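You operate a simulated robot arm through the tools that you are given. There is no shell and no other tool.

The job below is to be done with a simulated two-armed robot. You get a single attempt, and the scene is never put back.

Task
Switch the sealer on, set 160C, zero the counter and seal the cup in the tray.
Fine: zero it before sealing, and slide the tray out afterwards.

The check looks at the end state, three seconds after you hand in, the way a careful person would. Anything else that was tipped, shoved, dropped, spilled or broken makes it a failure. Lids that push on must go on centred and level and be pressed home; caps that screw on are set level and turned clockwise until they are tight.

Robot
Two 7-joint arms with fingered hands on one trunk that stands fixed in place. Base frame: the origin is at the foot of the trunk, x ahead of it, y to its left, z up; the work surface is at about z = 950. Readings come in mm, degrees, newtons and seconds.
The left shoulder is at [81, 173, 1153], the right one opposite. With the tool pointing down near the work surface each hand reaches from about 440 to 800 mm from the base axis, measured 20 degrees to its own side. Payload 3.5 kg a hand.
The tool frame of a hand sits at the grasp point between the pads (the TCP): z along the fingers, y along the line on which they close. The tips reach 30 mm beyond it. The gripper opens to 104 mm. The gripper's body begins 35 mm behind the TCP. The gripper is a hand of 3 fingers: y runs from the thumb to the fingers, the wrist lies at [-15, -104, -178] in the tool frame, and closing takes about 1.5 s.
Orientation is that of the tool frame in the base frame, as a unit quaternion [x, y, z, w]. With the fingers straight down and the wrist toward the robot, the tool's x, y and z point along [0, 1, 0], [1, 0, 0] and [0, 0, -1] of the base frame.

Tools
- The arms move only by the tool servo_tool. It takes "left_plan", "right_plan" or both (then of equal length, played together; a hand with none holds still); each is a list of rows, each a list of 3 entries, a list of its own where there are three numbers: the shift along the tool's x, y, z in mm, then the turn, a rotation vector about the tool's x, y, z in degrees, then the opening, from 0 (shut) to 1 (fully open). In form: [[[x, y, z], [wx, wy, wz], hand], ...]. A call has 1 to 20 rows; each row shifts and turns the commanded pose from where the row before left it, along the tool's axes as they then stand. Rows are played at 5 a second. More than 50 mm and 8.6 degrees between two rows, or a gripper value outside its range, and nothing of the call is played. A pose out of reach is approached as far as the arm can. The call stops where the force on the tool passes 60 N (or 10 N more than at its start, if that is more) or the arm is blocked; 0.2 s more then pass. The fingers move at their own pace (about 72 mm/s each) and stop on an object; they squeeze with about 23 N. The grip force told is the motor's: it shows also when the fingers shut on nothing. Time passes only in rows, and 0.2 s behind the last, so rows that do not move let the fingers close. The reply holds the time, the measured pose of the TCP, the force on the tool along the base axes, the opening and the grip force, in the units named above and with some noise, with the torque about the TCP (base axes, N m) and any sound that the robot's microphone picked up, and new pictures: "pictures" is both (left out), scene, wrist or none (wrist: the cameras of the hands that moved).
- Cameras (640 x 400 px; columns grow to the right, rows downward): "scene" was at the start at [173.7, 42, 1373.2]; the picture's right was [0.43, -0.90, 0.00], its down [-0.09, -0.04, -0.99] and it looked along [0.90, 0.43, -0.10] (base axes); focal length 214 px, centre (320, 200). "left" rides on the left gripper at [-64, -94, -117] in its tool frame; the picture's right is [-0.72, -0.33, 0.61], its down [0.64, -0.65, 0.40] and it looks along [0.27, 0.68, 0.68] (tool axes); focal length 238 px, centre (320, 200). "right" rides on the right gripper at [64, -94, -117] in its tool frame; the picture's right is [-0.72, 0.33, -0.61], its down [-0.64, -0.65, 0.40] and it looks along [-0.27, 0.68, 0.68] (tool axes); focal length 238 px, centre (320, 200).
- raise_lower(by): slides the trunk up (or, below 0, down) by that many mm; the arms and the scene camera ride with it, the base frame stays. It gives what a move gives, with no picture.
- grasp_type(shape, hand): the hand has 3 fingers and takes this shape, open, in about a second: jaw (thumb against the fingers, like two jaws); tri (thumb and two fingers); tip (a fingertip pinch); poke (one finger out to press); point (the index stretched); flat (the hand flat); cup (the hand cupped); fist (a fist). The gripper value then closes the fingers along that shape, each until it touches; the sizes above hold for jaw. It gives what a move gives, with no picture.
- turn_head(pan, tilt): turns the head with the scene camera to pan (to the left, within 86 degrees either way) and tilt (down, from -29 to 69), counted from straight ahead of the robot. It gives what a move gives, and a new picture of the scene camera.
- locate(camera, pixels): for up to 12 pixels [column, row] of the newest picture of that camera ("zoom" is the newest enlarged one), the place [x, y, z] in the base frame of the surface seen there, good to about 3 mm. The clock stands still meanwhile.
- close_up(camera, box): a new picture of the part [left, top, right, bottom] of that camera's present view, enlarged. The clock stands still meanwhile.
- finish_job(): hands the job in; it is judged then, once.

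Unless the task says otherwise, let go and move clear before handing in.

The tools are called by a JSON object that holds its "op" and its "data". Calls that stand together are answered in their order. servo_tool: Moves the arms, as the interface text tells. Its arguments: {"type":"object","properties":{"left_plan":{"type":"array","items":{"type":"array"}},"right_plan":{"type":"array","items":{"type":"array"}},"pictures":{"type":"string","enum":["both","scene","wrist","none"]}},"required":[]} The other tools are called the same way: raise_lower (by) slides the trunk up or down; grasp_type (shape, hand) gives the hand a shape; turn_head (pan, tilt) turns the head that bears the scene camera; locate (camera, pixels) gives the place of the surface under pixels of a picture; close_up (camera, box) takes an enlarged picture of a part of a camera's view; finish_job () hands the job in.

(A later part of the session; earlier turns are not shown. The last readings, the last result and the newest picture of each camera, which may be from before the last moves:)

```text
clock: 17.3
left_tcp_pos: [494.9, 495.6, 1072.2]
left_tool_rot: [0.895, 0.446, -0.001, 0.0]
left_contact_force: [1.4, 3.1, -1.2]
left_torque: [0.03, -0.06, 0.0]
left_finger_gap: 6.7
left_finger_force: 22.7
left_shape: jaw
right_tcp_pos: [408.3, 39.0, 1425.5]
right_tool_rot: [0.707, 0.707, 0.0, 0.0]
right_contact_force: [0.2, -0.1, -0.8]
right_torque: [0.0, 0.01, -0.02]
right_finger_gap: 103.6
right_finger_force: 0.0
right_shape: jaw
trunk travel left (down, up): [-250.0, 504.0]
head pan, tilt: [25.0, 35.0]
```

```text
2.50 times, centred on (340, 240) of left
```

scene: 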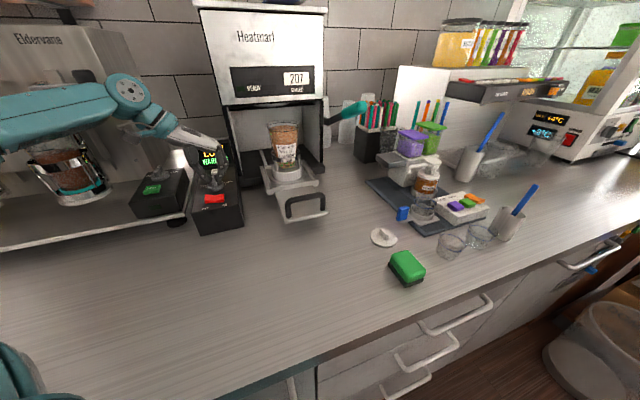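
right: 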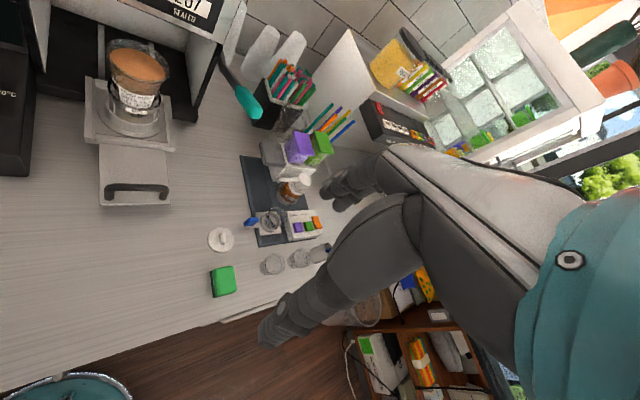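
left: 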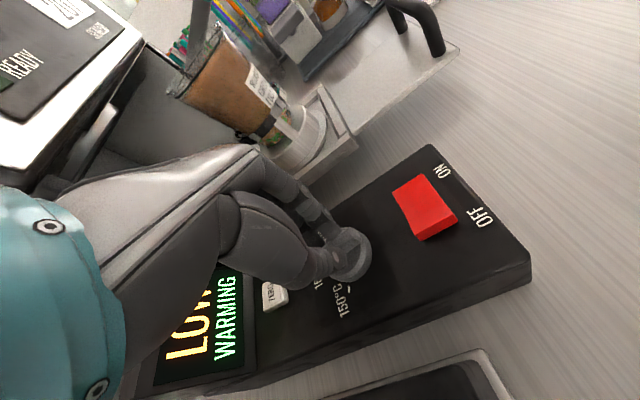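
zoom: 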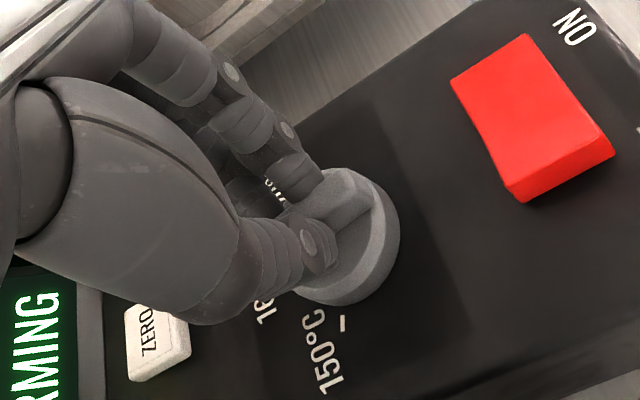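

The bar now stands at about 53 degrees (target 45) and still reads LOW. I'll turn 8 degrees more.

{"op": "servo_tool", "data": {"left_plan": [[[0, 0, 0], [0, 0, 4], 0], [[0, 0, 0], [0, 0, 4], 0], [[0, 0, 0], [0, 0, 0], 0]]}}

{"op": "close_up", "data": {"camera": "left", "box": [160, 160, 480, 360]}}

{"op": "close_up", "data": {"camera": "scene", "box": [180, 120, 260, 220]}}

```text
clock: 18.1
left_tcp_pos: [494.7, 495.2, 1071.1]
left_tool_rot: [0.924, 0.382, 0.001, 0.0]
left_contact_force: [3.4, 0.9, -0.4]
left_torque: [-0.04, -0.06, 0.03]
left_finger_gap: 6.4
left_finger_force: 23.1
left_shape: jaw
right_tcp_pos: [408.2, 38.8, 1425.5]
right_tool_rot: [0.707, 0.707, 0.001, 0.0]
right_contact_force: [0.1, 0.0, 0.3]
right_torque: [-0.03, 0.0, -0.04]
right_finger_gap: 103.6
right_finger_force: 0.1
right_shape: jaw
trunk travel left (down, up): [-250.0, 504.0]
head pan, tilt: [25.0, 35.0]
```

scene: 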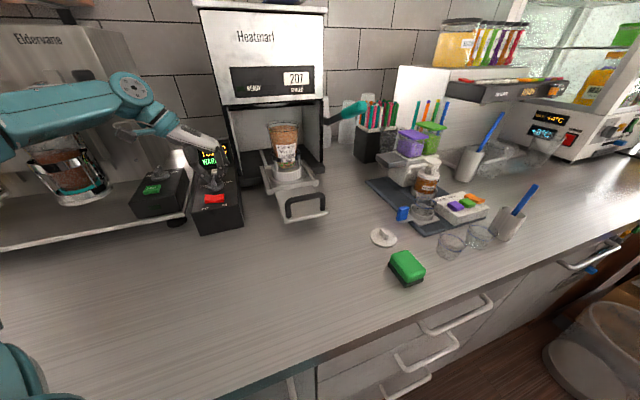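
left: 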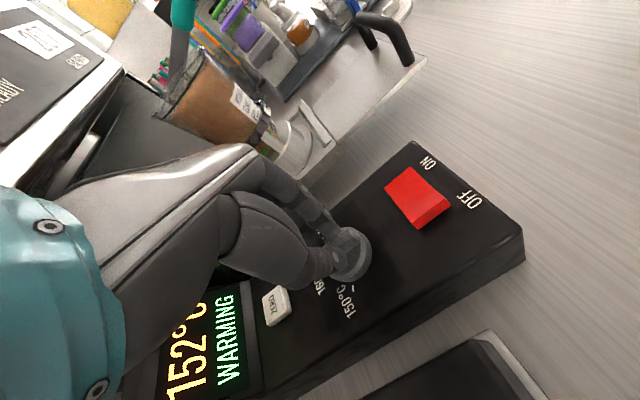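

```text
2.00 times, centred on (320, 260) of left
```

zoom: 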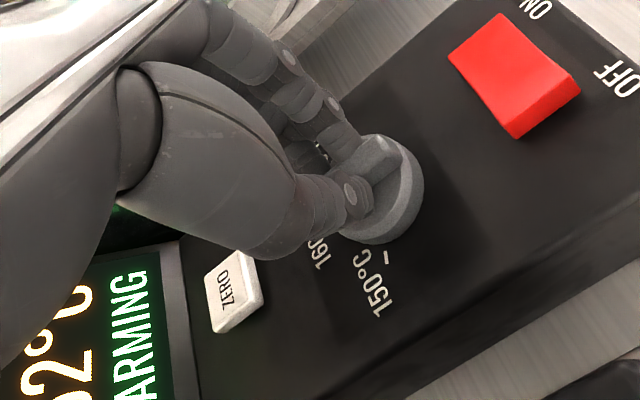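

```text
4.00 times, centred on (220, 170) of scene
```

zoom: 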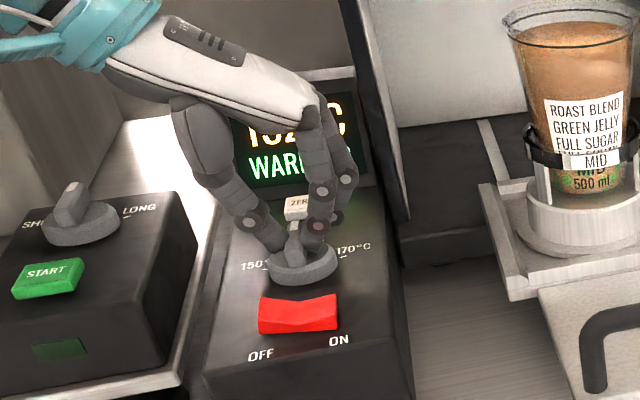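

The display now shows "152°C WARMING"; I'll hold still a second to see whether that is the setting or the rising temperature.

{"op": "servo_tool", "data": {"left_plan": [[[0, 0, 0], [0, 0, 0], 0], [[0, 0, 0], [0, 0, 0], 0], [[0, 0, 0], [0, 0, 0], 0], [[0, 0, 0], [0, 0, 0], 0], [[0, 0, 0], [0, 0, 0], 0]]}}

```text
clock: 19.3
left_tcp_pos: [493.8, 495.6, 1072.0]
left_tool_rot: [0.924, 0.383, 0.0, 0.0]
left_contact_force: [3.2, 0.4, 0.0]
left_torque: [0.01, -0.13, 0.01]
left_finger_gap: 6.9
left_finger_force: 23.1
left_shape: jaw
right_tcp_pos: [408.6, 37.5, 1425.7]
right_tool_rot: [0.707, 0.707, 0.0, -0.001]
right_contact_force: [0.1, 0.2, -0.9]
right_torque: [0.02, -0.01, 0.0]
right_finger_gap: 103.4
right_finger_force: 0.0
right_shape: jaw
trunk travel left (down, up): [-250.0, 504.0]
head pan, tilt: [25.0, 35.0]
```

scene: 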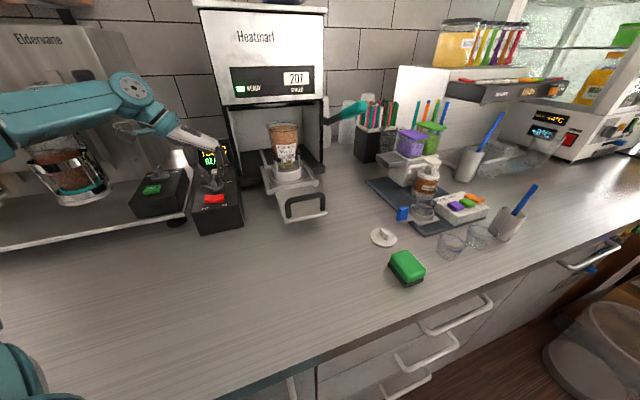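
left: 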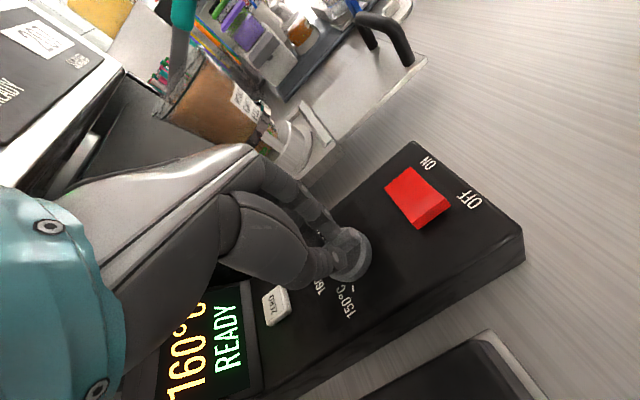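

The display reads "160°C READY" and the READY lamp is lit. I'll open the fingers, rise straight up and recheck.

{"op": "servo_tool", "data": {"left_plan": [[[0, 0, 0], [0, 0, 0], 0.2], [[0, 0, 0], [0, 0, 0], 0.4], [[0, 0, 0], [0, 0, 0], 0.4], [[0, 0, -10], [0, 0, 0], 0.4], [[0, 0, -40], [0, 0, 0], 0.4], [[0, 0, -40], [0, 0, 0], 0.4], [[0, 0, -40], [0, 0, 0], 0.4]]}}

{"op": "close_up", "data": {"camera": "left", "box": [260, 180, 460, 360]}}

{"op": "close_up", "data": {"camera": "scene", "box": [180, 60, 340, 220]}}

```text
clock: 20.9
left_tcp_pos: [493.7, 495.9, 1203.2]
left_tool_rot: [0.924, 0.383, 0.001, 0.0]
left_contact_force: [-0.1, 0.1, 0.1]
left_torque: [-0.01, 0.01, -0.01]
left_finger_gap: 41.1
left_finger_force: 0.1
left_shape: jaw
right_tcp_pos: [409.3, 36.4, 1426.6]
right_tool_rot: [0.707, 0.707, 0.0, 0.0]
right_contact_force: [-0.6, 0.1, -0.2]
right_torque: [0.0, 0.01, 0.01]
right_finger_gap: 103.5
right_finger_force: 0.0
right_shape: jaw
trunk travel left (down, up): [-250.0, 504.0]
head pan, tilt: [25.0, 35.0]
```

scene: 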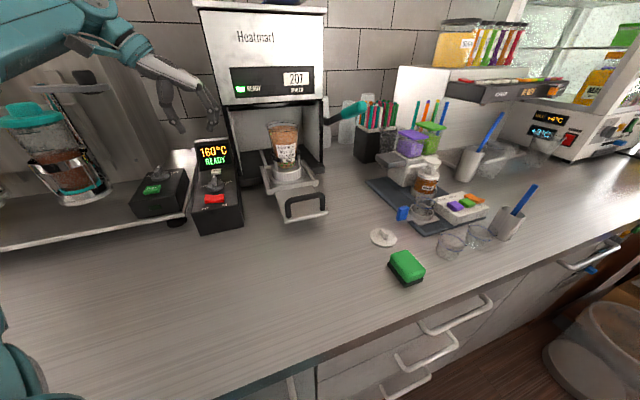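
left: 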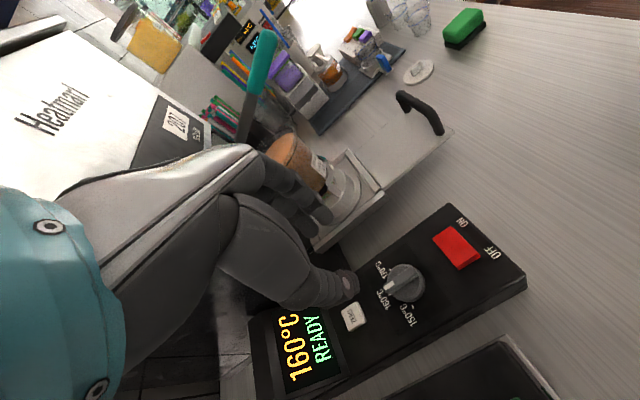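

```text
2.22 times, centred on (360, 270) of left
```

zoom: 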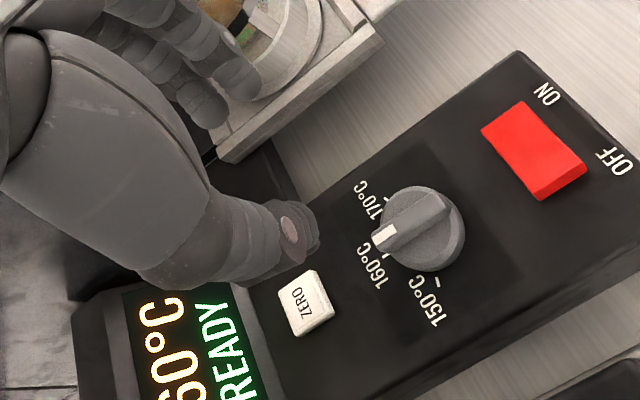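

```text
2.50 times, centred on (260, 140) of scene
```

zoom: 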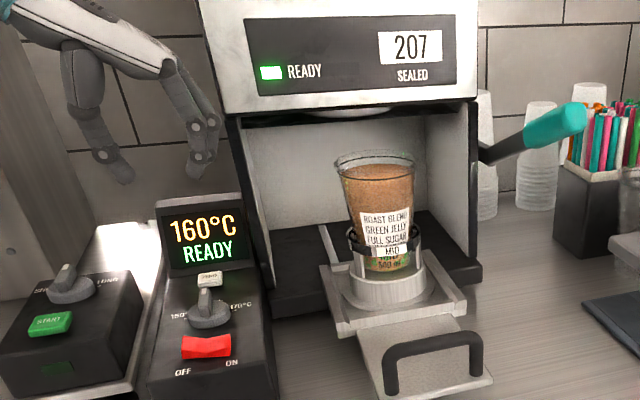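

The knob points at 160, the display reads "160°C READY", and the counter still reads 207. Next I'll shape the left hand to poke, turn it back along the box and go over ZERO at (546,546).

{"op": "grasp_type", "data": {"shape": "poke", "hand": "left"}}

{"op": "servo_tool", "data": {"left_plan": [[[0, 0, 0], [0, 0, -7.5], 1], [[0, 0, 0], [0, 0, -7.5], 1], [[0, 0, 0], [0, 0, -7.5], 1], [[0, 0, 0], [0, 0, -7.5], 1], [[0, 0, 0], [0, 0, -7.5], 1], [[0, 0, 0], [0, 0, -7.5], 1], [[0, 0, 0], [0, 0, -7.5], 1], [[0, 0, 0], [0, 0, -7.5], 1], [[0, 0, 0], [0, 0, -7.5], 1], [[0, 0, 0], [0, 0, -7.5], 1], [[0, 0, 0], [0, 0, -7.5], 1], [[0, 0, 0], [0, 0, -7.5], 1], [[-0.7, 36, 0], [0, 0, 0], 1], [[-0.7, 36, 0], [0, 0, 0], 1], [[0, 0, 40], [0, 0, 0], 1], [[0, 0, 40], [0, 0, 0], 1], [[0, 0, 20], [0, 0, 0], 1], [[0, 0, 0], [0, 0, 0], 1]]}}

{"op": "close_up", "data": {"camera": "left", "box": [260, 150, 420, 310]}}

{"op": "close_up", "data": {"camera": "scene", "box": [160, 60, 320, 220]}}

```text
clock: 21.8
left_tcp_pos: [492.8, 496.0, 1203.3]
left_tool_rot: [0.924, 0.383, 0.001, 0.0]
left_contact_force: [-0.5, -0.7, -0.3]
left_torque: [0.0, -0.04, -0.02]
left_finger_gap: 0.1
left_finger_force: 0.1
left_shape: poke
right_tcp_pos: [409.4, 38.2, 1426.4]
right_tool_rot: [0.707, 0.707, -0.001, 0.0]
right_contact_force: [-0.5, -0.7, -0.1]
right_torque: [-0.02, -0.01, -0.01]
right_finger_gap: 103.3
right_finger_force: 0.1
right_shape: jaw
trunk travel left (down, up): [-250.0, 504.0]
head pan, tilt: [25.0, 35.0]
```

```text
clock: 25.6
left_tcp_pos: [545.8, 544.5, 1101.7]
left_tool_rot: [0.383, 0.924, 0.0, -0.001]
left_contact_force: [0.1, -1.3, 0.0]
left_torque: [0.02, 0.02, -0.02]
left_finger_gap: 0.1
left_finger_force: 0.1
left_shape: poke
right_tcp_pos: [407.7, 37.8, 1424.9]
right_tool_rot: [0.707, 0.707, 0.0, 0.0]
right_contact_force: [0.1, 0.1, 0.1]
right_torque: [-0.01, 0.0, 0.02]
right_finger_gap: 103.7
right_finger_force: 0.1
right_shape: jaw
trunk travel left (down, up): [-250.0, 504.0]
head pan, tilt: [25.0, 35.0]
```

scene: 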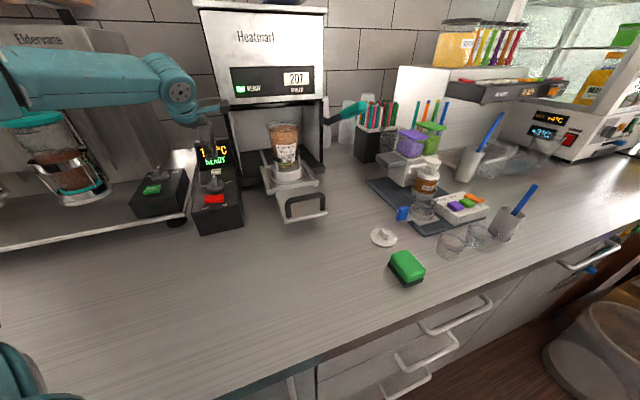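
left: 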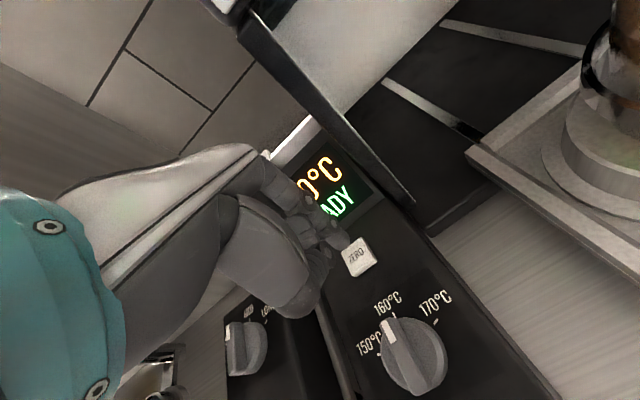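

```text
2.50 times, centred on (340, 230) of left
```

zoom: 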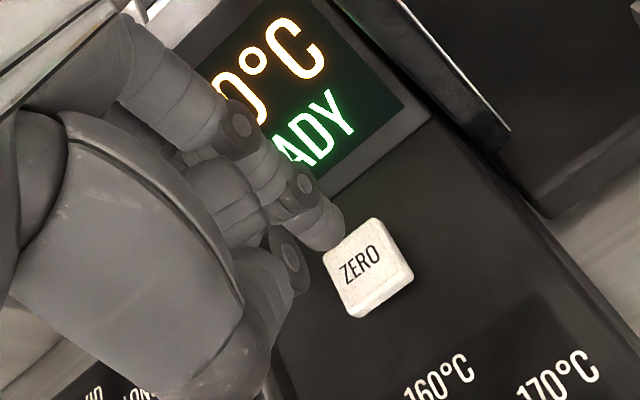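

```text
2.50 times, centred on (240, 140) of scene
```

zoom: 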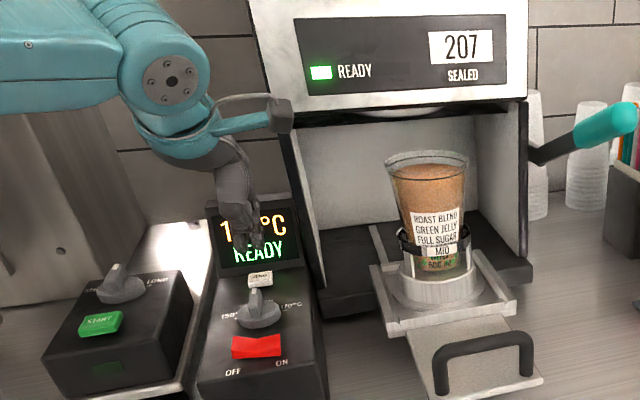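

The tip is over the ZERO key (358,257 in the left picture). I'll descend gently onto it.

{"op": "servo_tool", "data": {"left_plan": [[[0, 0, 15], [0, 0, 0], 1], [[0, 0, 10], [0, 0, 0], 1], [[0, 0, 4], [0, 0, 0], 1], [[0, 0, 3], [0, 0, 0], 1], [[0, 0, 3], [0, 0, 0], 1], [[0, 0, 2], [0, 0, 0], 1]]}}

{"op": "close_up", "data": {"camera": "scene", "box": [160, 60, 320, 220]}}

```text
clock: 27.0
left_tcp_pos: [546.5, 545.2, 1065.5]
left_tool_rot: [0.382, 0.924, 0.001, 0.0]
left_contact_force: [1.3, 0.6, 2.8]
left_torque: [0.03, 0.02, 0.03]
left_finger_gap: 0.0
left_finger_force: 0.1
left_shape: poke
right_tcp_pos: [408.1, 37.6, 1426.3]
right_tool_rot: [0.707, 0.707, 0.0, 0.0]
right_contact_force: [-0.3, -0.1, 0.4]
right_torque: [-0.03, 0.01, -0.03]
right_finger_gap: 103.4
right_finger_force: 0.0
right_shape: jaw
trunk travel left (down, up): [-250.0, 504.0]
head pan, tilt: [25.0, 35.0]
heard: click
```

scene: 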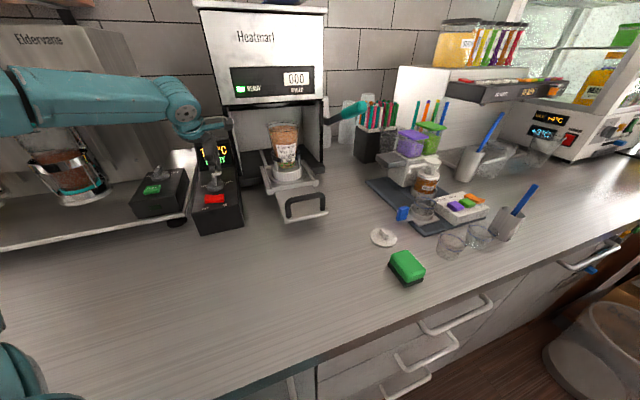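
left: 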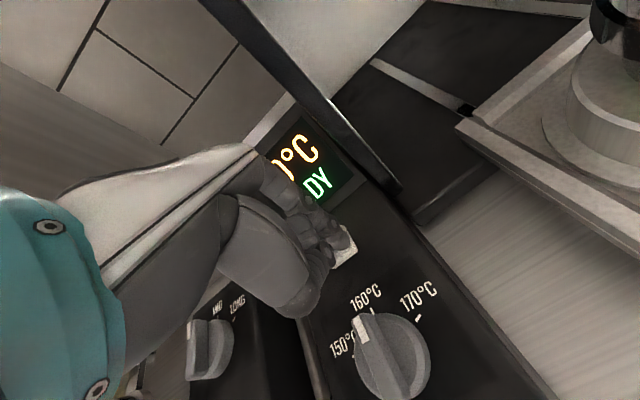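

```text
2.50 times, centred on (240, 140) of scene
```

zoom: 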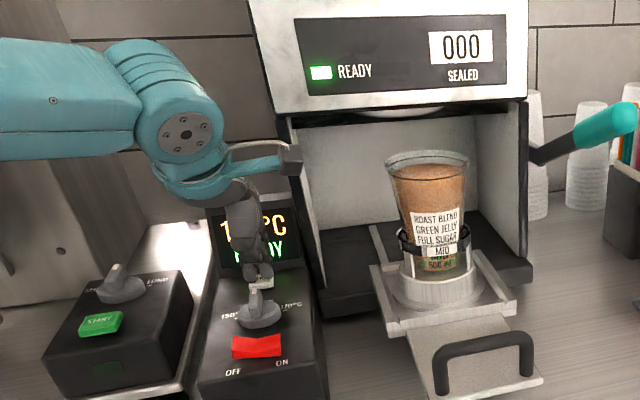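

The key clicked and the counter reads 000. I'll lift the left hand clear and move the right arm aside so the left can work the tray and lever.

{"op": "servo_tool", "data": {"left_plan": [[[0, 0, -10], [0, 0, 0], 1], [[0, 0, -40], [0, 0, 0], 1], [[0, -10, -40], [0, 0, 0], 1], [[0, -40, -20], [0, 0, 0], 1], [[0, -40, -20], [0, 0, 0], 1], [[0, -40, -20], [0, 0, 0], 1], [[0, -40, -20], [0, 0, 0], 1]], "right_plan": [[[-30, 0, 0], [0, 0, 0], 1], [[-30, 0, 0], [0, 0, 0], 1], [[-30, 0, 0], [0, 0, 0], 1], [[-30, 0, 0], [0, 0, 0], 1], [[-30, 0, 0], [0, 0, 0], 1], [[-30, 0, 0], [0, 0, 0], 1], [[-30, 0, 0], [0, 0, 0], 1]]}}

{"op": "turn_head", "data": {"pan": 20, "tilt": 20}}

{"op": "close_up", "data": {"camera": "scene", "box": [200, 130, 400, 330]}}

```text
clock: 28.6
left_tcp_pos: [424.8, 424.2, 1237.8]
left_tool_rot: [0.384, 0.923, 0.001, 0.0]
left_contact_force: [-0.2, 0.6, 0.2]
left_torque: [0.01, 0.01, 0.02]
left_finger_gap: 0.0
left_finger_force: 0.0
left_shape: poke
right_tcp_pos: [408.1, -172.9, 1426.6]
right_tool_rot: [0.707, 0.707, 0.0, 0.0]
right_contact_force: [-1.0, 0.0, -1.1]
right_torque: [-0.04, 0.0, 0.02]
right_finger_gap: 103.6
right_finger_force: 0.1
right_shape: jaw
trunk travel left (down, up): [-250.0, 504.0]
head pan, tilt: [25.0, 35.0]
```

scene: 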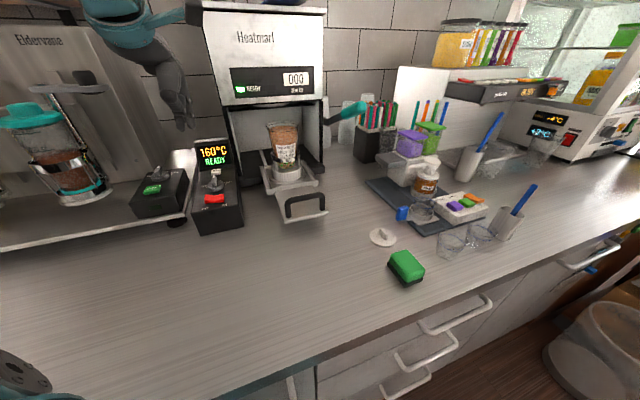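
right: 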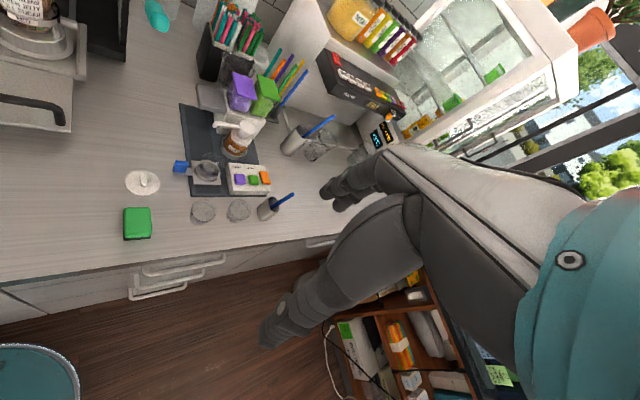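
left: 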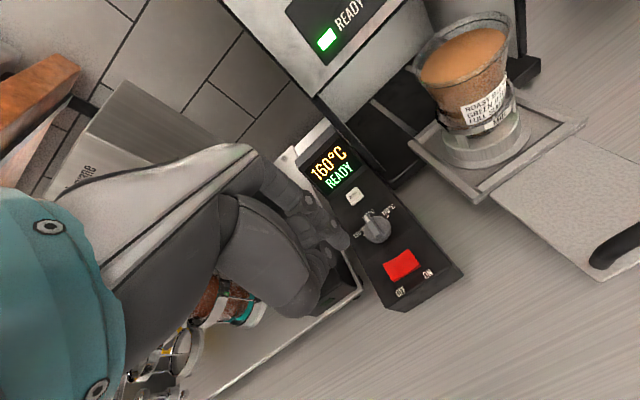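

```text
clock: 29.4
left_tcp_pos: [427.0, 425.2, 1236.2]
left_tool_rot: [0.382, 0.924, 0.0, 0.0]
left_contact_force: [0.0, 0.5, 0.5]
left_torque: [0.02, -0.02, -0.01]
left_finger_gap: 0.0
left_finger_force: 0.0
left_shape: poke
right_tcp_pos: [408.2, -171.4, 1426.1]
right_tool_rot: [0.707, 0.707, 0.001, 0.0]
right_contact_force: [0.7, 0.2, 0.1]
right_torque: [0.02, -0.04, 0.02]
right_finger_gap: 103.7
right_finger_force: 0.0
right_shape: jaw
trunk travel left (down, up): [-250.0, 504.0]
head pan, tilt: [20.0, 20.0]
```

scene: 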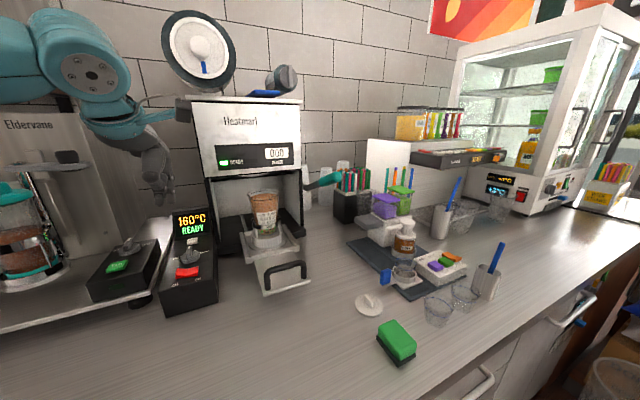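

```text
2.00 times, centred on (300, 230) of scene
```

zoom: 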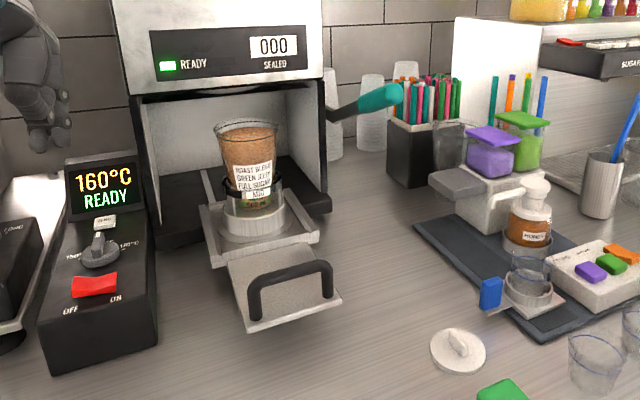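

Both hands are clear. I'll measure the tray handle, tray body, rails and the lever in this enlargement.

{"op": "locate", "data": {"camera": "zoom", "pixels": [[255, 285], [292, 272], [328, 265], [255, 315], [328, 295], [213, 252], [318, 228], [390, 97], [370, 100], [355, 107], [338, 114], [245, 330]]}}

{"op": "locate", "data": {"camera": "zoom", "pixels": [[332, 290], [240, 270], [330, 213], [320, 100], [163, 245], [135, 97], [245, 125], [247, 225], [222, 127], [278, 122], [290, 290], [207, 175]]}}

{"op": "close_up", "data": {"camera": "scene", "box": [285, 150, 365, 230]}}

```text
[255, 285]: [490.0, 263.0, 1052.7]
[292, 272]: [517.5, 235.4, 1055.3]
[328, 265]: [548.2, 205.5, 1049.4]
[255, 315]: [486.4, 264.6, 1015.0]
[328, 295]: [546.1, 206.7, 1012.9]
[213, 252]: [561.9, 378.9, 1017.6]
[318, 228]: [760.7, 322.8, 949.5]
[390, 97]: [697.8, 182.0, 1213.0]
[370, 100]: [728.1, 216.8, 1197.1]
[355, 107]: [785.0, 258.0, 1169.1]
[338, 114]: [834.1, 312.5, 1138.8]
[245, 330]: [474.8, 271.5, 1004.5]
```

```text
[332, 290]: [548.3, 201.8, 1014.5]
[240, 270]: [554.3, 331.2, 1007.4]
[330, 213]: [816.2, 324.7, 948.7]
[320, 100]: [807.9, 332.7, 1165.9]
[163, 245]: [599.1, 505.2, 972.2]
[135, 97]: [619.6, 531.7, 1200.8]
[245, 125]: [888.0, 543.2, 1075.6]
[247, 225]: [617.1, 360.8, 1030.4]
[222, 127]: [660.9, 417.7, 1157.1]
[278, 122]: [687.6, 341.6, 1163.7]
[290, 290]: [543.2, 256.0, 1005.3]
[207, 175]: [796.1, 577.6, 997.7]
```

```text
5.00 times, centred on (325, 190) of scene
```

zoom: 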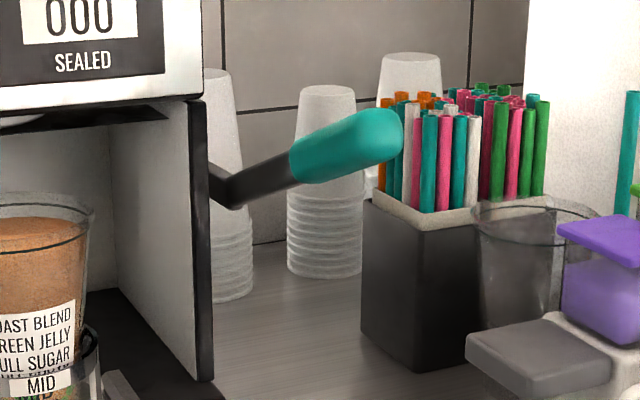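

The tray handle's bar runs from (490,263) to (548,205) at z 1053, square to the sealer's axis, and the lever pivots near (834,312,1139) with its teal tip at (698,182,1213). I'll open the left hand to a jaw and bring it above the tray handle.

{"op": "grasp_type", "data": {"shape": "jaw", "hand": "left"}}

{"op": "servo_tool", "data": {"left_plan": [[[-40, -14, 0], [0, 0, 0], 0.6], [[-40, -14, 0], [0, 0, 0], 0.6], [[-40, -14, 0], [0, 0, 0], 0.6], [[-40, -14, 0], [0, 0, 0], 0.6], [[-39.4, -14, 0], [0, 0, 0], 0.6], [[0, 0, 40], [0, 0, 0], 0.6], [[0, 0, 40], [0, 0, 0], 0.6], [[0, 0, 26], [0, 0, 0], 0.6], [[0, 0, 0], [0, 0, 0], 0.6]]}}

{"op": "locate", "data": {"camera": "scene", "pixels": [[335, 195], [345, 180], [352, 225], [335, 215], [372, 215]]}}

{"op": "close_up", "data": {"camera": "left", "box": [220, 120, 540, 320]}}

```text
clock: 30.3
left_tcp_pos: [426.0, 425.7, 1236.5]
left_tool_rot: [0.382, 0.924, -0.001, 0.0]
left_contact_force: [-0.3, -0.4, -1.2]
left_torque: [0.01, 0.02, 0.03]
left_finger_gap: 103.9
left_finger_force: 0.0
left_shape: jaw
right_tcp_pos: [407.7, -173.0, 1425.2]
right_tool_rot: [0.707, 0.707, -0.001, 0.0]
right_contact_force: [-0.6, -0.2, 0.3]
right_torque: [0.02, -0.02, 0.06]
right_finger_gap: 103.4
right_finger_force: 0.1
right_shape: jaw
trunk travel left (down, up): [-250.0, 504.0]
head pan, tilt: [20.0, 20.0]
```

```text
clock: 32.3
left_tcp_pos: [518.1, 234.8, 1128.6]
left_tool_rot: [0.382, 0.924, 0.0, 0.0]
left_contact_force: [-0.6, 0.3, 0.7]
left_torque: [-0.01, 0.0, 0.01]
left_finger_gap: 62.8
left_finger_force: 0.0
left_shape: jaw
right_tcp_pos: [407.9, -171.4, 1425.9]
right_tool_rot: [0.707, 0.707, 0.0, 0.0]
right_contact_force: [-0.5, 1.0, -0.9]
right_torque: [0.01, 0.0, 0.03]
right_finger_gap: 103.6
right_finger_force: 0.0
right_shape: jaw
trunk travel left (down, up): [-250.0, 504.0]
head pan, tilt: [20.0, 20.0]
```

scene: 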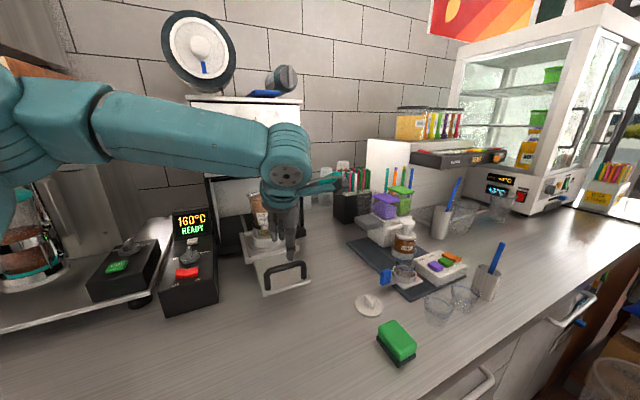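
left: 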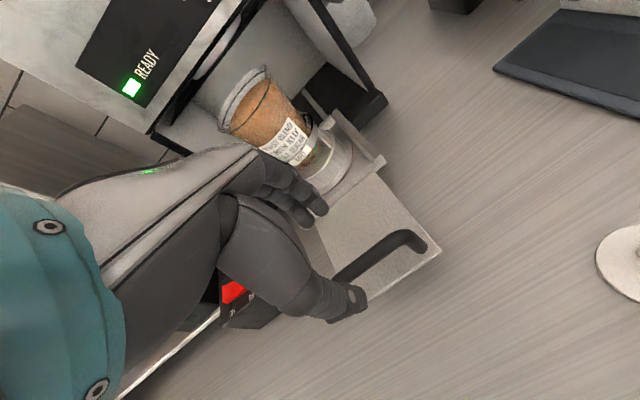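

```text
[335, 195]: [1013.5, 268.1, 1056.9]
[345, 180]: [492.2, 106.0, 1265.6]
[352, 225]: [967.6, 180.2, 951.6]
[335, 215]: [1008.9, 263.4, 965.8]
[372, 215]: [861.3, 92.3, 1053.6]
```

```text
2.00 times, centred on (380, 220) of left
```

zoom: 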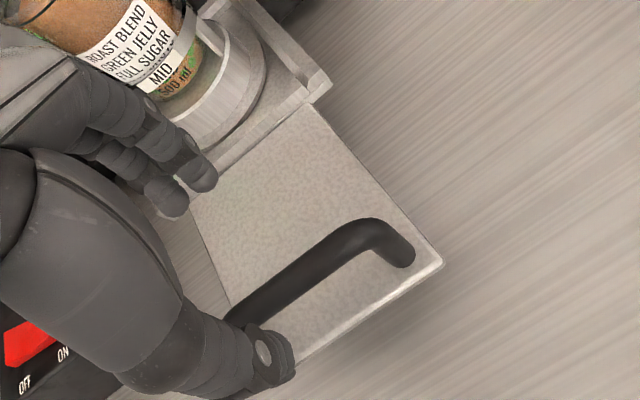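

The bar lies between the thumb and fingers. I'll descend to put the pads around it (TCP z about 1056).

{"op": "servo_tool", "data": {"left_plan": [[[0, 2, 30], [0, 0, 0], 0.6], [[0, 0, 25], [0, 0, 0], 0.6], [[0, 0, 17], [0, 0, 0], 0.6], [[0, 0, 0], [0, 0, 0], 0.6]]}}

{"op": "close_up", "data": {"camera": "left", "box": [220, 160, 420, 360]}}

{"op": "close_up", "data": {"camera": "scene", "box": [220, 160, 360, 310]}}

```text
clock: 33.3
left_tcp_pos: [517.9, 236.1, 1057.2]
left_tool_rot: [0.383, 0.924, 0.0, 0.0]
left_contact_force: [-0.2, 0.1, 0.4]
left_torque: [0.0, -0.01, -0.01]
left_finger_gap: 62.8
left_finger_force: 0.0
left_shape: jaw
right_tcp_pos: [407.2, -171.4, 1426.1]
right_tool_rot: [0.707, 0.707, 0.0, 0.001]
right_contact_force: [0.0, -0.2, -0.1]
right_torque: [0.01, 0.04, -0.01]
right_finger_gap: 103.8
right_finger_force: 0.1
right_shape: jaw
trunk travel left (down, up): [-250.0, 504.0]
head pan, tilt: [20.0, 20.0]
```

scene: 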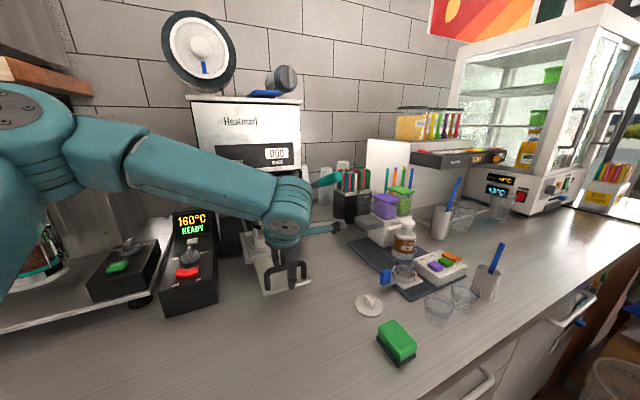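
left: 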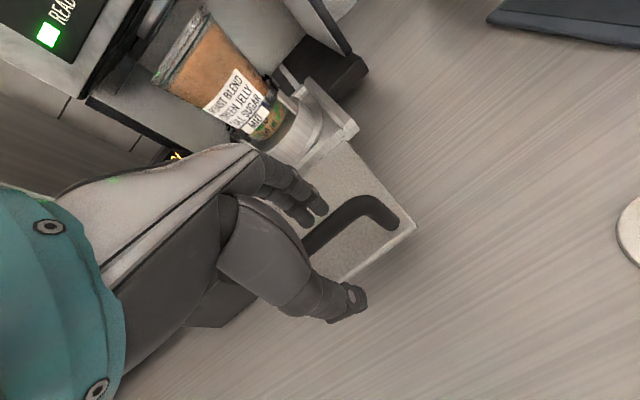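

```text
2.00 times, centred on (320, 260) of left
```

zoom: 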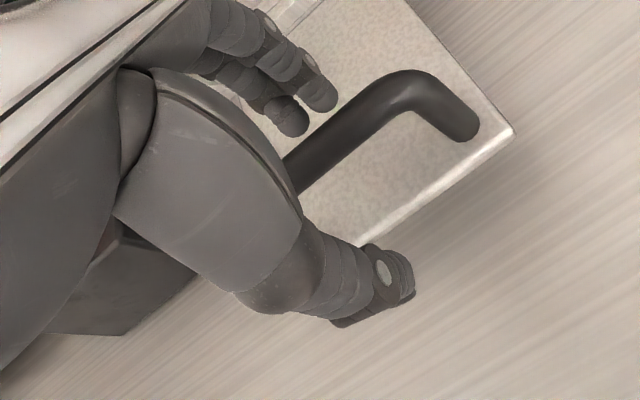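

```text
2.67 times, centred on (290, 235) of scene
```

zoom: 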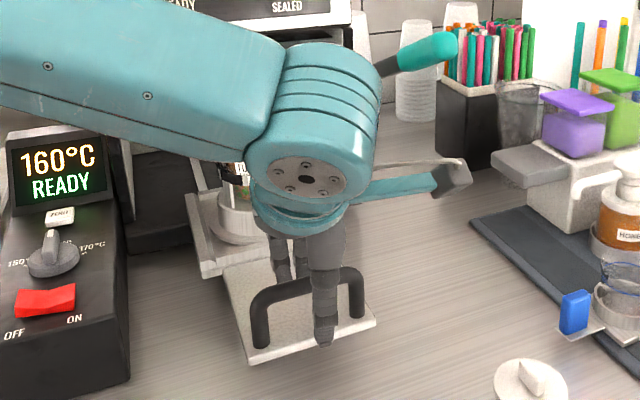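

The bar is between thumb and fingers, so I'll close on it.

{"op": "servo_tool", "data": {"left_plan": [[[0, 0, 0], [0, 0, 0], 0.3], [[0, 0, 0], [0, 0, 0], 0.1], [[0, 0, 0], [0, 0, 0], 0.0], [[0, 0, 0], [0, 0, 0], 0.0], [[0, 0, 0], [0, 0, 0], 0.0], [[0, 0, 0], [0, 0, 0], 0.0]], "pictures": "wrist"}}

```text
clock: 34.7
left_tcp_pos: [517.3, 237.3, 1056.2]
left_tool_rot: [0.383, 0.924, 0.0, -0.001]
left_contact_force: [-1.5, -1.5, -7.9]
left_torque: [0.03, 0.03, 0.01]
left_finger_gap: 0.0
left_finger_force: 22.1
left_shape: jaw
right_tcp_pos: [407.0, -170.8, 1425.4]
right_tool_rot: [0.707, 0.707, 0.0, 0.0]
right_contact_force: [0.6, 0.4, 0.8]
right_torque: [0.02, 0.02, 0.05]
right_finger_gap: 103.5
right_finger_force: 0.1
right_shape: jaw
trunk travel left (down, up): [-250.0, 504.0]
head pan, tilt: [20.0, 20.0]
```

left: 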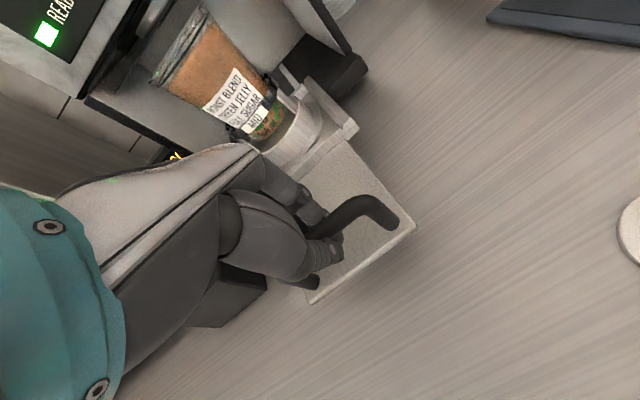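

The fingers have hooked round under the bar with a slight upward pull (8 N). I'll lower 4 mm to relieve it and check.

{"op": "servo_tool", "data": {"left_plan": [[[0, 0, 2], [0, 0, 0], 0.0], [[0, 0, 2], [0, 0, 0], 0.0], [[0, 0, 0], [0, 0, 0], 0.0]], "pictures": "wrist"}}

{"op": "close_up", "data": {"camera": "left", "box": [260, 170, 420, 310]}}

```text
clock: 35.5
left_tcp_pos: [518.6, 236.8, 1054.7]
left_tool_rot: [0.382, 0.924, 0.001, 0.001]
left_contact_force: [-1.3, 1.0, 3.9]
left_torque: [0.02, -0.01, 0.05]
left_finger_gap: 0.2
left_finger_force: 23.0
left_shape: jaw
right_tcp_pos: [407.5, -173.2, 1427.7]
right_tool_rot: [0.707, 0.707, 0.001, 0.001]
right_contact_force: [0.7, -0.1, -0.5]
right_torque: [-0.01, -0.02, 0.01]
right_finger_gap: 103.7
right_finger_force: 0.1
right_shape: jaw
trunk travel left (down, up): [-250.0, 504.0]
head pan, tilt: [20.0, 20.0]
```

left: 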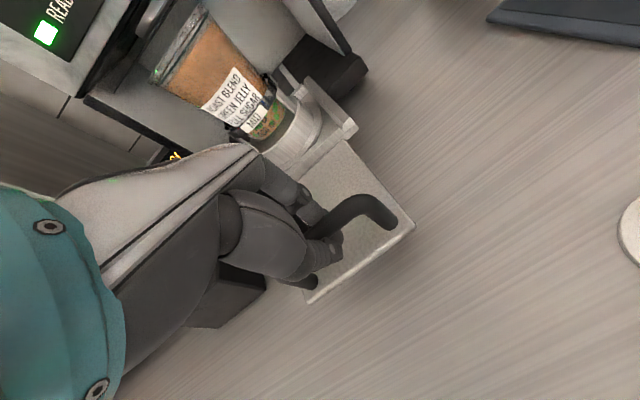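

```text
2.86 times, centred on (340, 240) of left
```

zoom: 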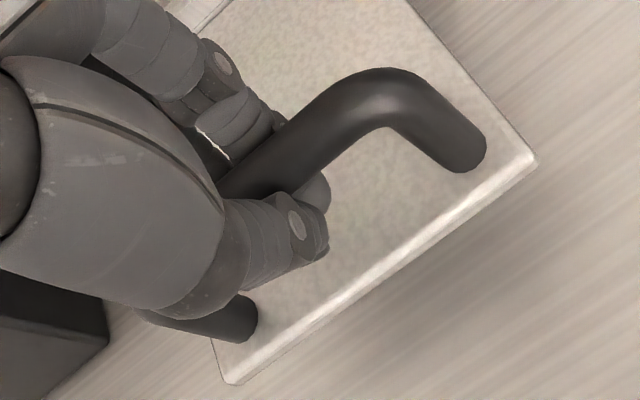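

The hand hooks the bar securely with little force. I'll slide the tray in gently along the hand's y axis.

{"op": "servo_tool", "data": {"left_plan": [[[0, 4, -0.5], [0, 0, 0], 0], [[0, 8, 0], [0, 0, 0], 0], [[0, 10, 0], [0, 0, 0], 0], [[0, 10, 0], [0, 0, 0], 0], [[0, 10, 0], [0, 0, 0], 0], [[0, 10, 0], [0, 0, 0], 0], [[0, 10, 0], [0, 0, 0], 0], [[0, 8, 0], [0, 0, 0], 0], [[0, 0, 0], [0, 0, 0], 0]]}}

```text
clock: 37.5
left_tcp_pos: [569.3, 285.7, 1054.2]
left_tool_rot: [0.383, 0.924, 0.001, 0.0]
left_contact_force: [-1.6, 0.6, 1.5]
left_torque: [-0.02, -0.01, 0.02]
left_finger_gap: 0.0
left_finger_force: 22.9
left_shape: jaw
right_tcp_pos: [407.8, -172.1, 1426.5]
right_tool_rot: [0.707, 0.707, -0.001, 0.0]
right_contact_force: [-0.5, -0.5, 0.4]
right_torque: [-0.02, 0.0, -0.03]
right_finger_gap: 103.3
right_finger_force: 0.1
right_shape: jaw
trunk travel left (down, up): [-250.0, 504.0]
head pan, tilt: [20.0, 20.0]
```

scene: 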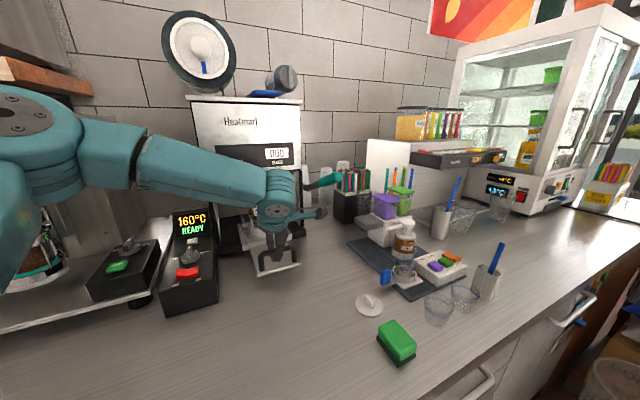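
left: 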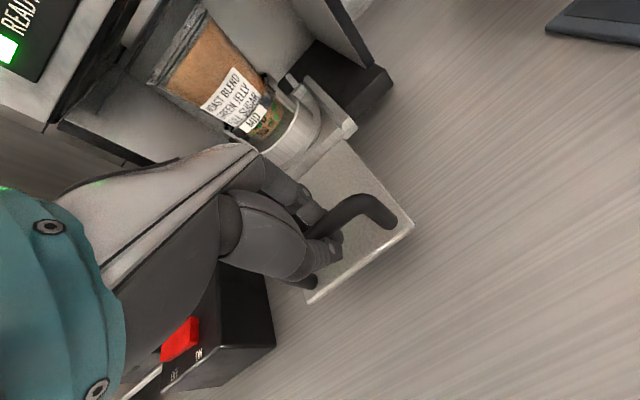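

The tray follows freely with under 2 N. I'll keep sliding in smaller steps towards the stop.

{"op": "servo_tool", "data": {"left_plan": [[[0, 8, 0], [0, 0, 0], 0], [[0, 10, 0], [0, 0, 0], 0], [[0, 10, 0], [0, 0, 0], 0], [[0, 10, 0], [0, 0, 0], 0], [[0, 8, 0], [0, 0, 0], 0], [[0, 6, 0], [0, 0, 0], 0], [[0, 4, 0], [0, 0, 0], 0], [[0, 0, 0], [0, 0, 0], 0]]}}

{"op": "close_up", "data": {"camera": "scene", "box": [190, 120, 350, 290]}}

```text
clock: 39.3
left_tcp_pos: [608.7, 326.2, 1053.6]
left_tool_rot: [0.383, 0.924, 0.0, 0.001]
left_contact_force: [-2.3, 1.7, -1.3]
left_torque: [0.0, 0.02, 0.03]
left_finger_gap: 0.2
left_finger_force: 23.3
left_shape: jaw
right_tcp_pos: [407.1, -172.7, 1426.3]
right_tool_rot: [0.707, 0.707, 0.0, 0.0]
right_contact_force: [0.2, 0.9, 0.4]
right_torque: [0.02, 0.02, 0.01]
right_finger_gap: 103.7
right_finger_force: 0.0
right_shape: jaw
trunk travel left (down, up): [-250.0, 504.0]
head pan, tilt: [20.0, 20.0]
```

scene: 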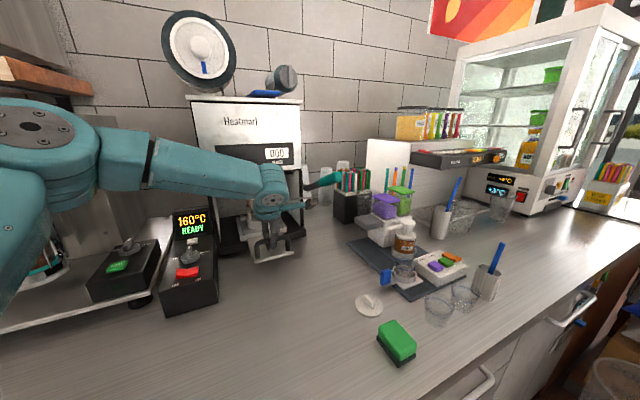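
left: 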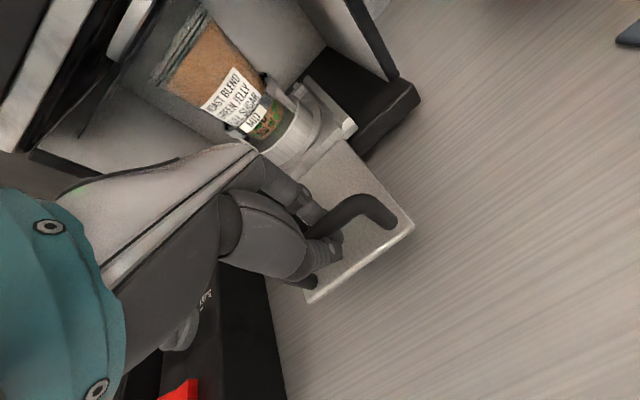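

```text
2.35 times, centred on (270, 205) of scene
```

zoom: 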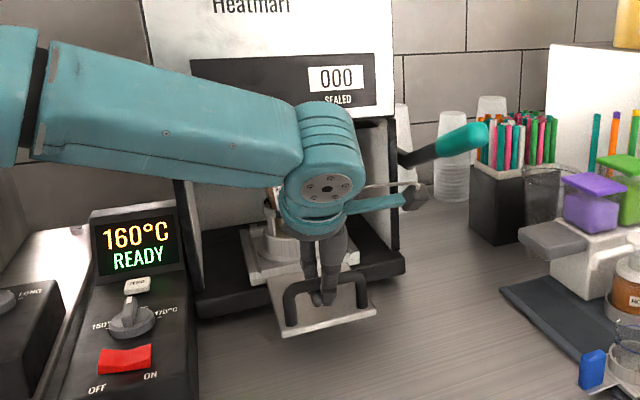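

Still moving freely, with the tray's holder nearing the base plate. I'll continue with small steps.

{"op": "servo_tool", "data": {"left_plan": [[[0, 6, 0], [0, 0, 0], 0], [[0, 6, 0], [0, 0, 0], 0], [[0, 6, 0], [0, 0, 0], 0], [[0, 6, 0], [0, 0, 0], 0], [[0, 5, 0], [0, 0, 0], 0], [[0, 5, 0], [0, 0, 0], 0], [[0, 0, 0], [0, 0, 0], 0]]}}

{"op": "close_up", "data": {"camera": "left", "box": [100, 0, 420, 200]}}

```text
clock: 40.9
left_tcp_pos: [631.9, 349.5, 1053.3]
left_tool_rot: [0.382, 0.924, 0.0, 0.0]
left_contact_force: [-0.2, 2.3, -0.4]
left_torque: [0.0, 0.01, 0.09]
left_finger_gap: 0.2
left_finger_force: 22.8
left_shape: jaw
right_tcp_pos: [407.5, -170.7, 1426.0]
right_tool_rot: [0.707, 0.708, -0.001, 0.0]
right_contact_force: [-0.3, -0.4, 0.4]
right_torque: [-0.01, -0.02, 0.04]
right_finger_gap: 103.5
right_finger_force: 0.0
right_shape: jaw
trunk travel left (down, up): [-250.0, 504.0]
head pan, tilt: [20.0, 20.0]
```

scene: 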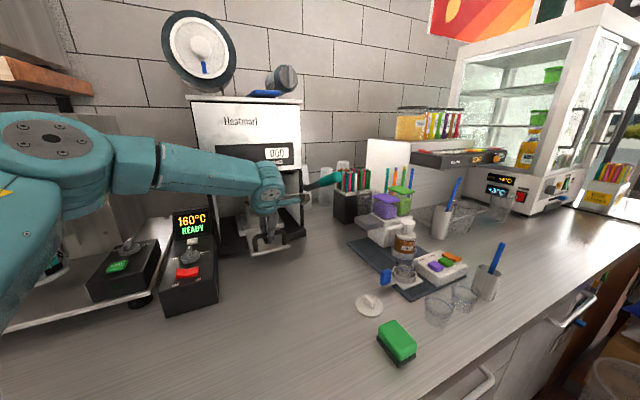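
left: 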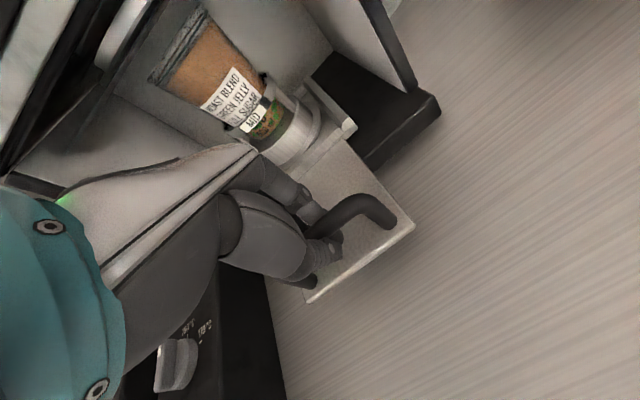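

```text
2.00 times, centred on (260, 100) of left
```

zoom: 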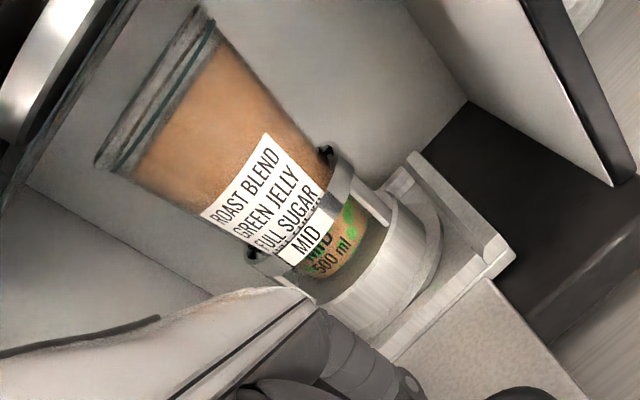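

Still free (2 N), and the hand has about 60 mm to the sealer's front. I'll go on with small steps.

{"op": "servo_tool", "data": {"left_plan": [[[0, 5, 0], [0, 0, 0], 0], [[0, 5, 0], [0, 0, 0], 0], [[0, 5, 0], [0, 0, 0], 0], [[0, 5, 0], [0, 0, 0], 0], [[0, 5, 0], [0, 0, 0], 0], [[0, 0, 0], [0, 0, 0], 0]]}}

{"op": "close_up", "data": {"camera": "scene", "box": [190, 120, 350, 290]}}

```text
clock: 42.3
left_tcp_pos: [646.1, 362.9, 1054.4]
left_tool_rot: [0.383, 0.924, -0.002, -0.001]
left_contact_force: [-25.7, -22.3, -2.5]
left_torque: [-0.13, 0.17, -0.05]
left_finger_gap: 0.0
left_finger_force: 23.0
left_shape: jaw
right_tcp_pos: [402.2, -175.9, 1426.0]
right_tool_rot: [0.707, 0.707, 0.002, 0.001]
right_contact_force: [0.3, 0.4, 1.2]
right_torque: [0.0, 0.01, -0.02]
right_finger_gap: 103.3
right_finger_force: 0.0
right_shape: jaw
trunk travel left (down, up): [-250.0, 504.0]
head pan, tilt: [20.0, 20.0]
```

scene: 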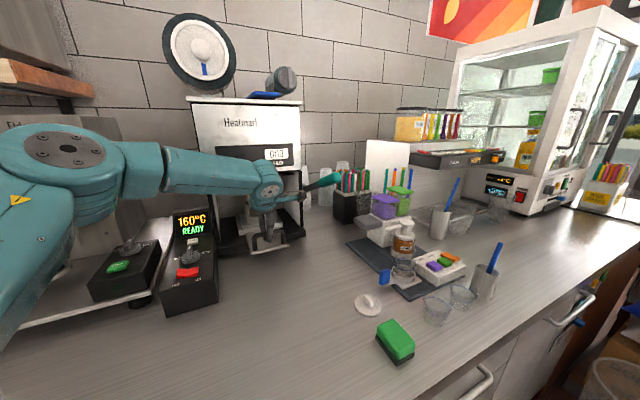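
left: 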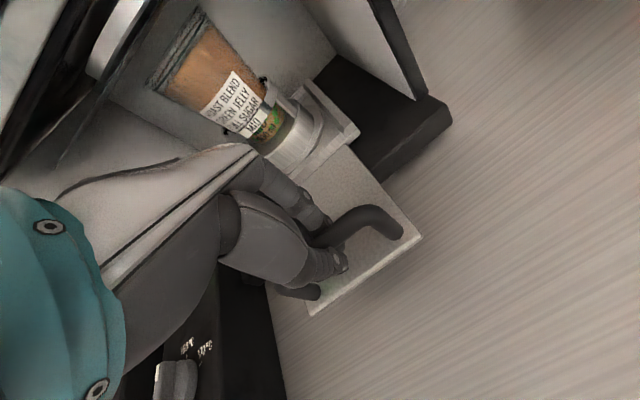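

```text
2.35 times, centred on (270, 205) of scene
```

zoom: 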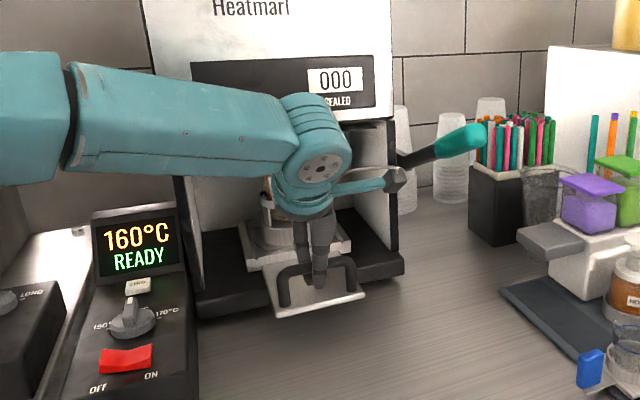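

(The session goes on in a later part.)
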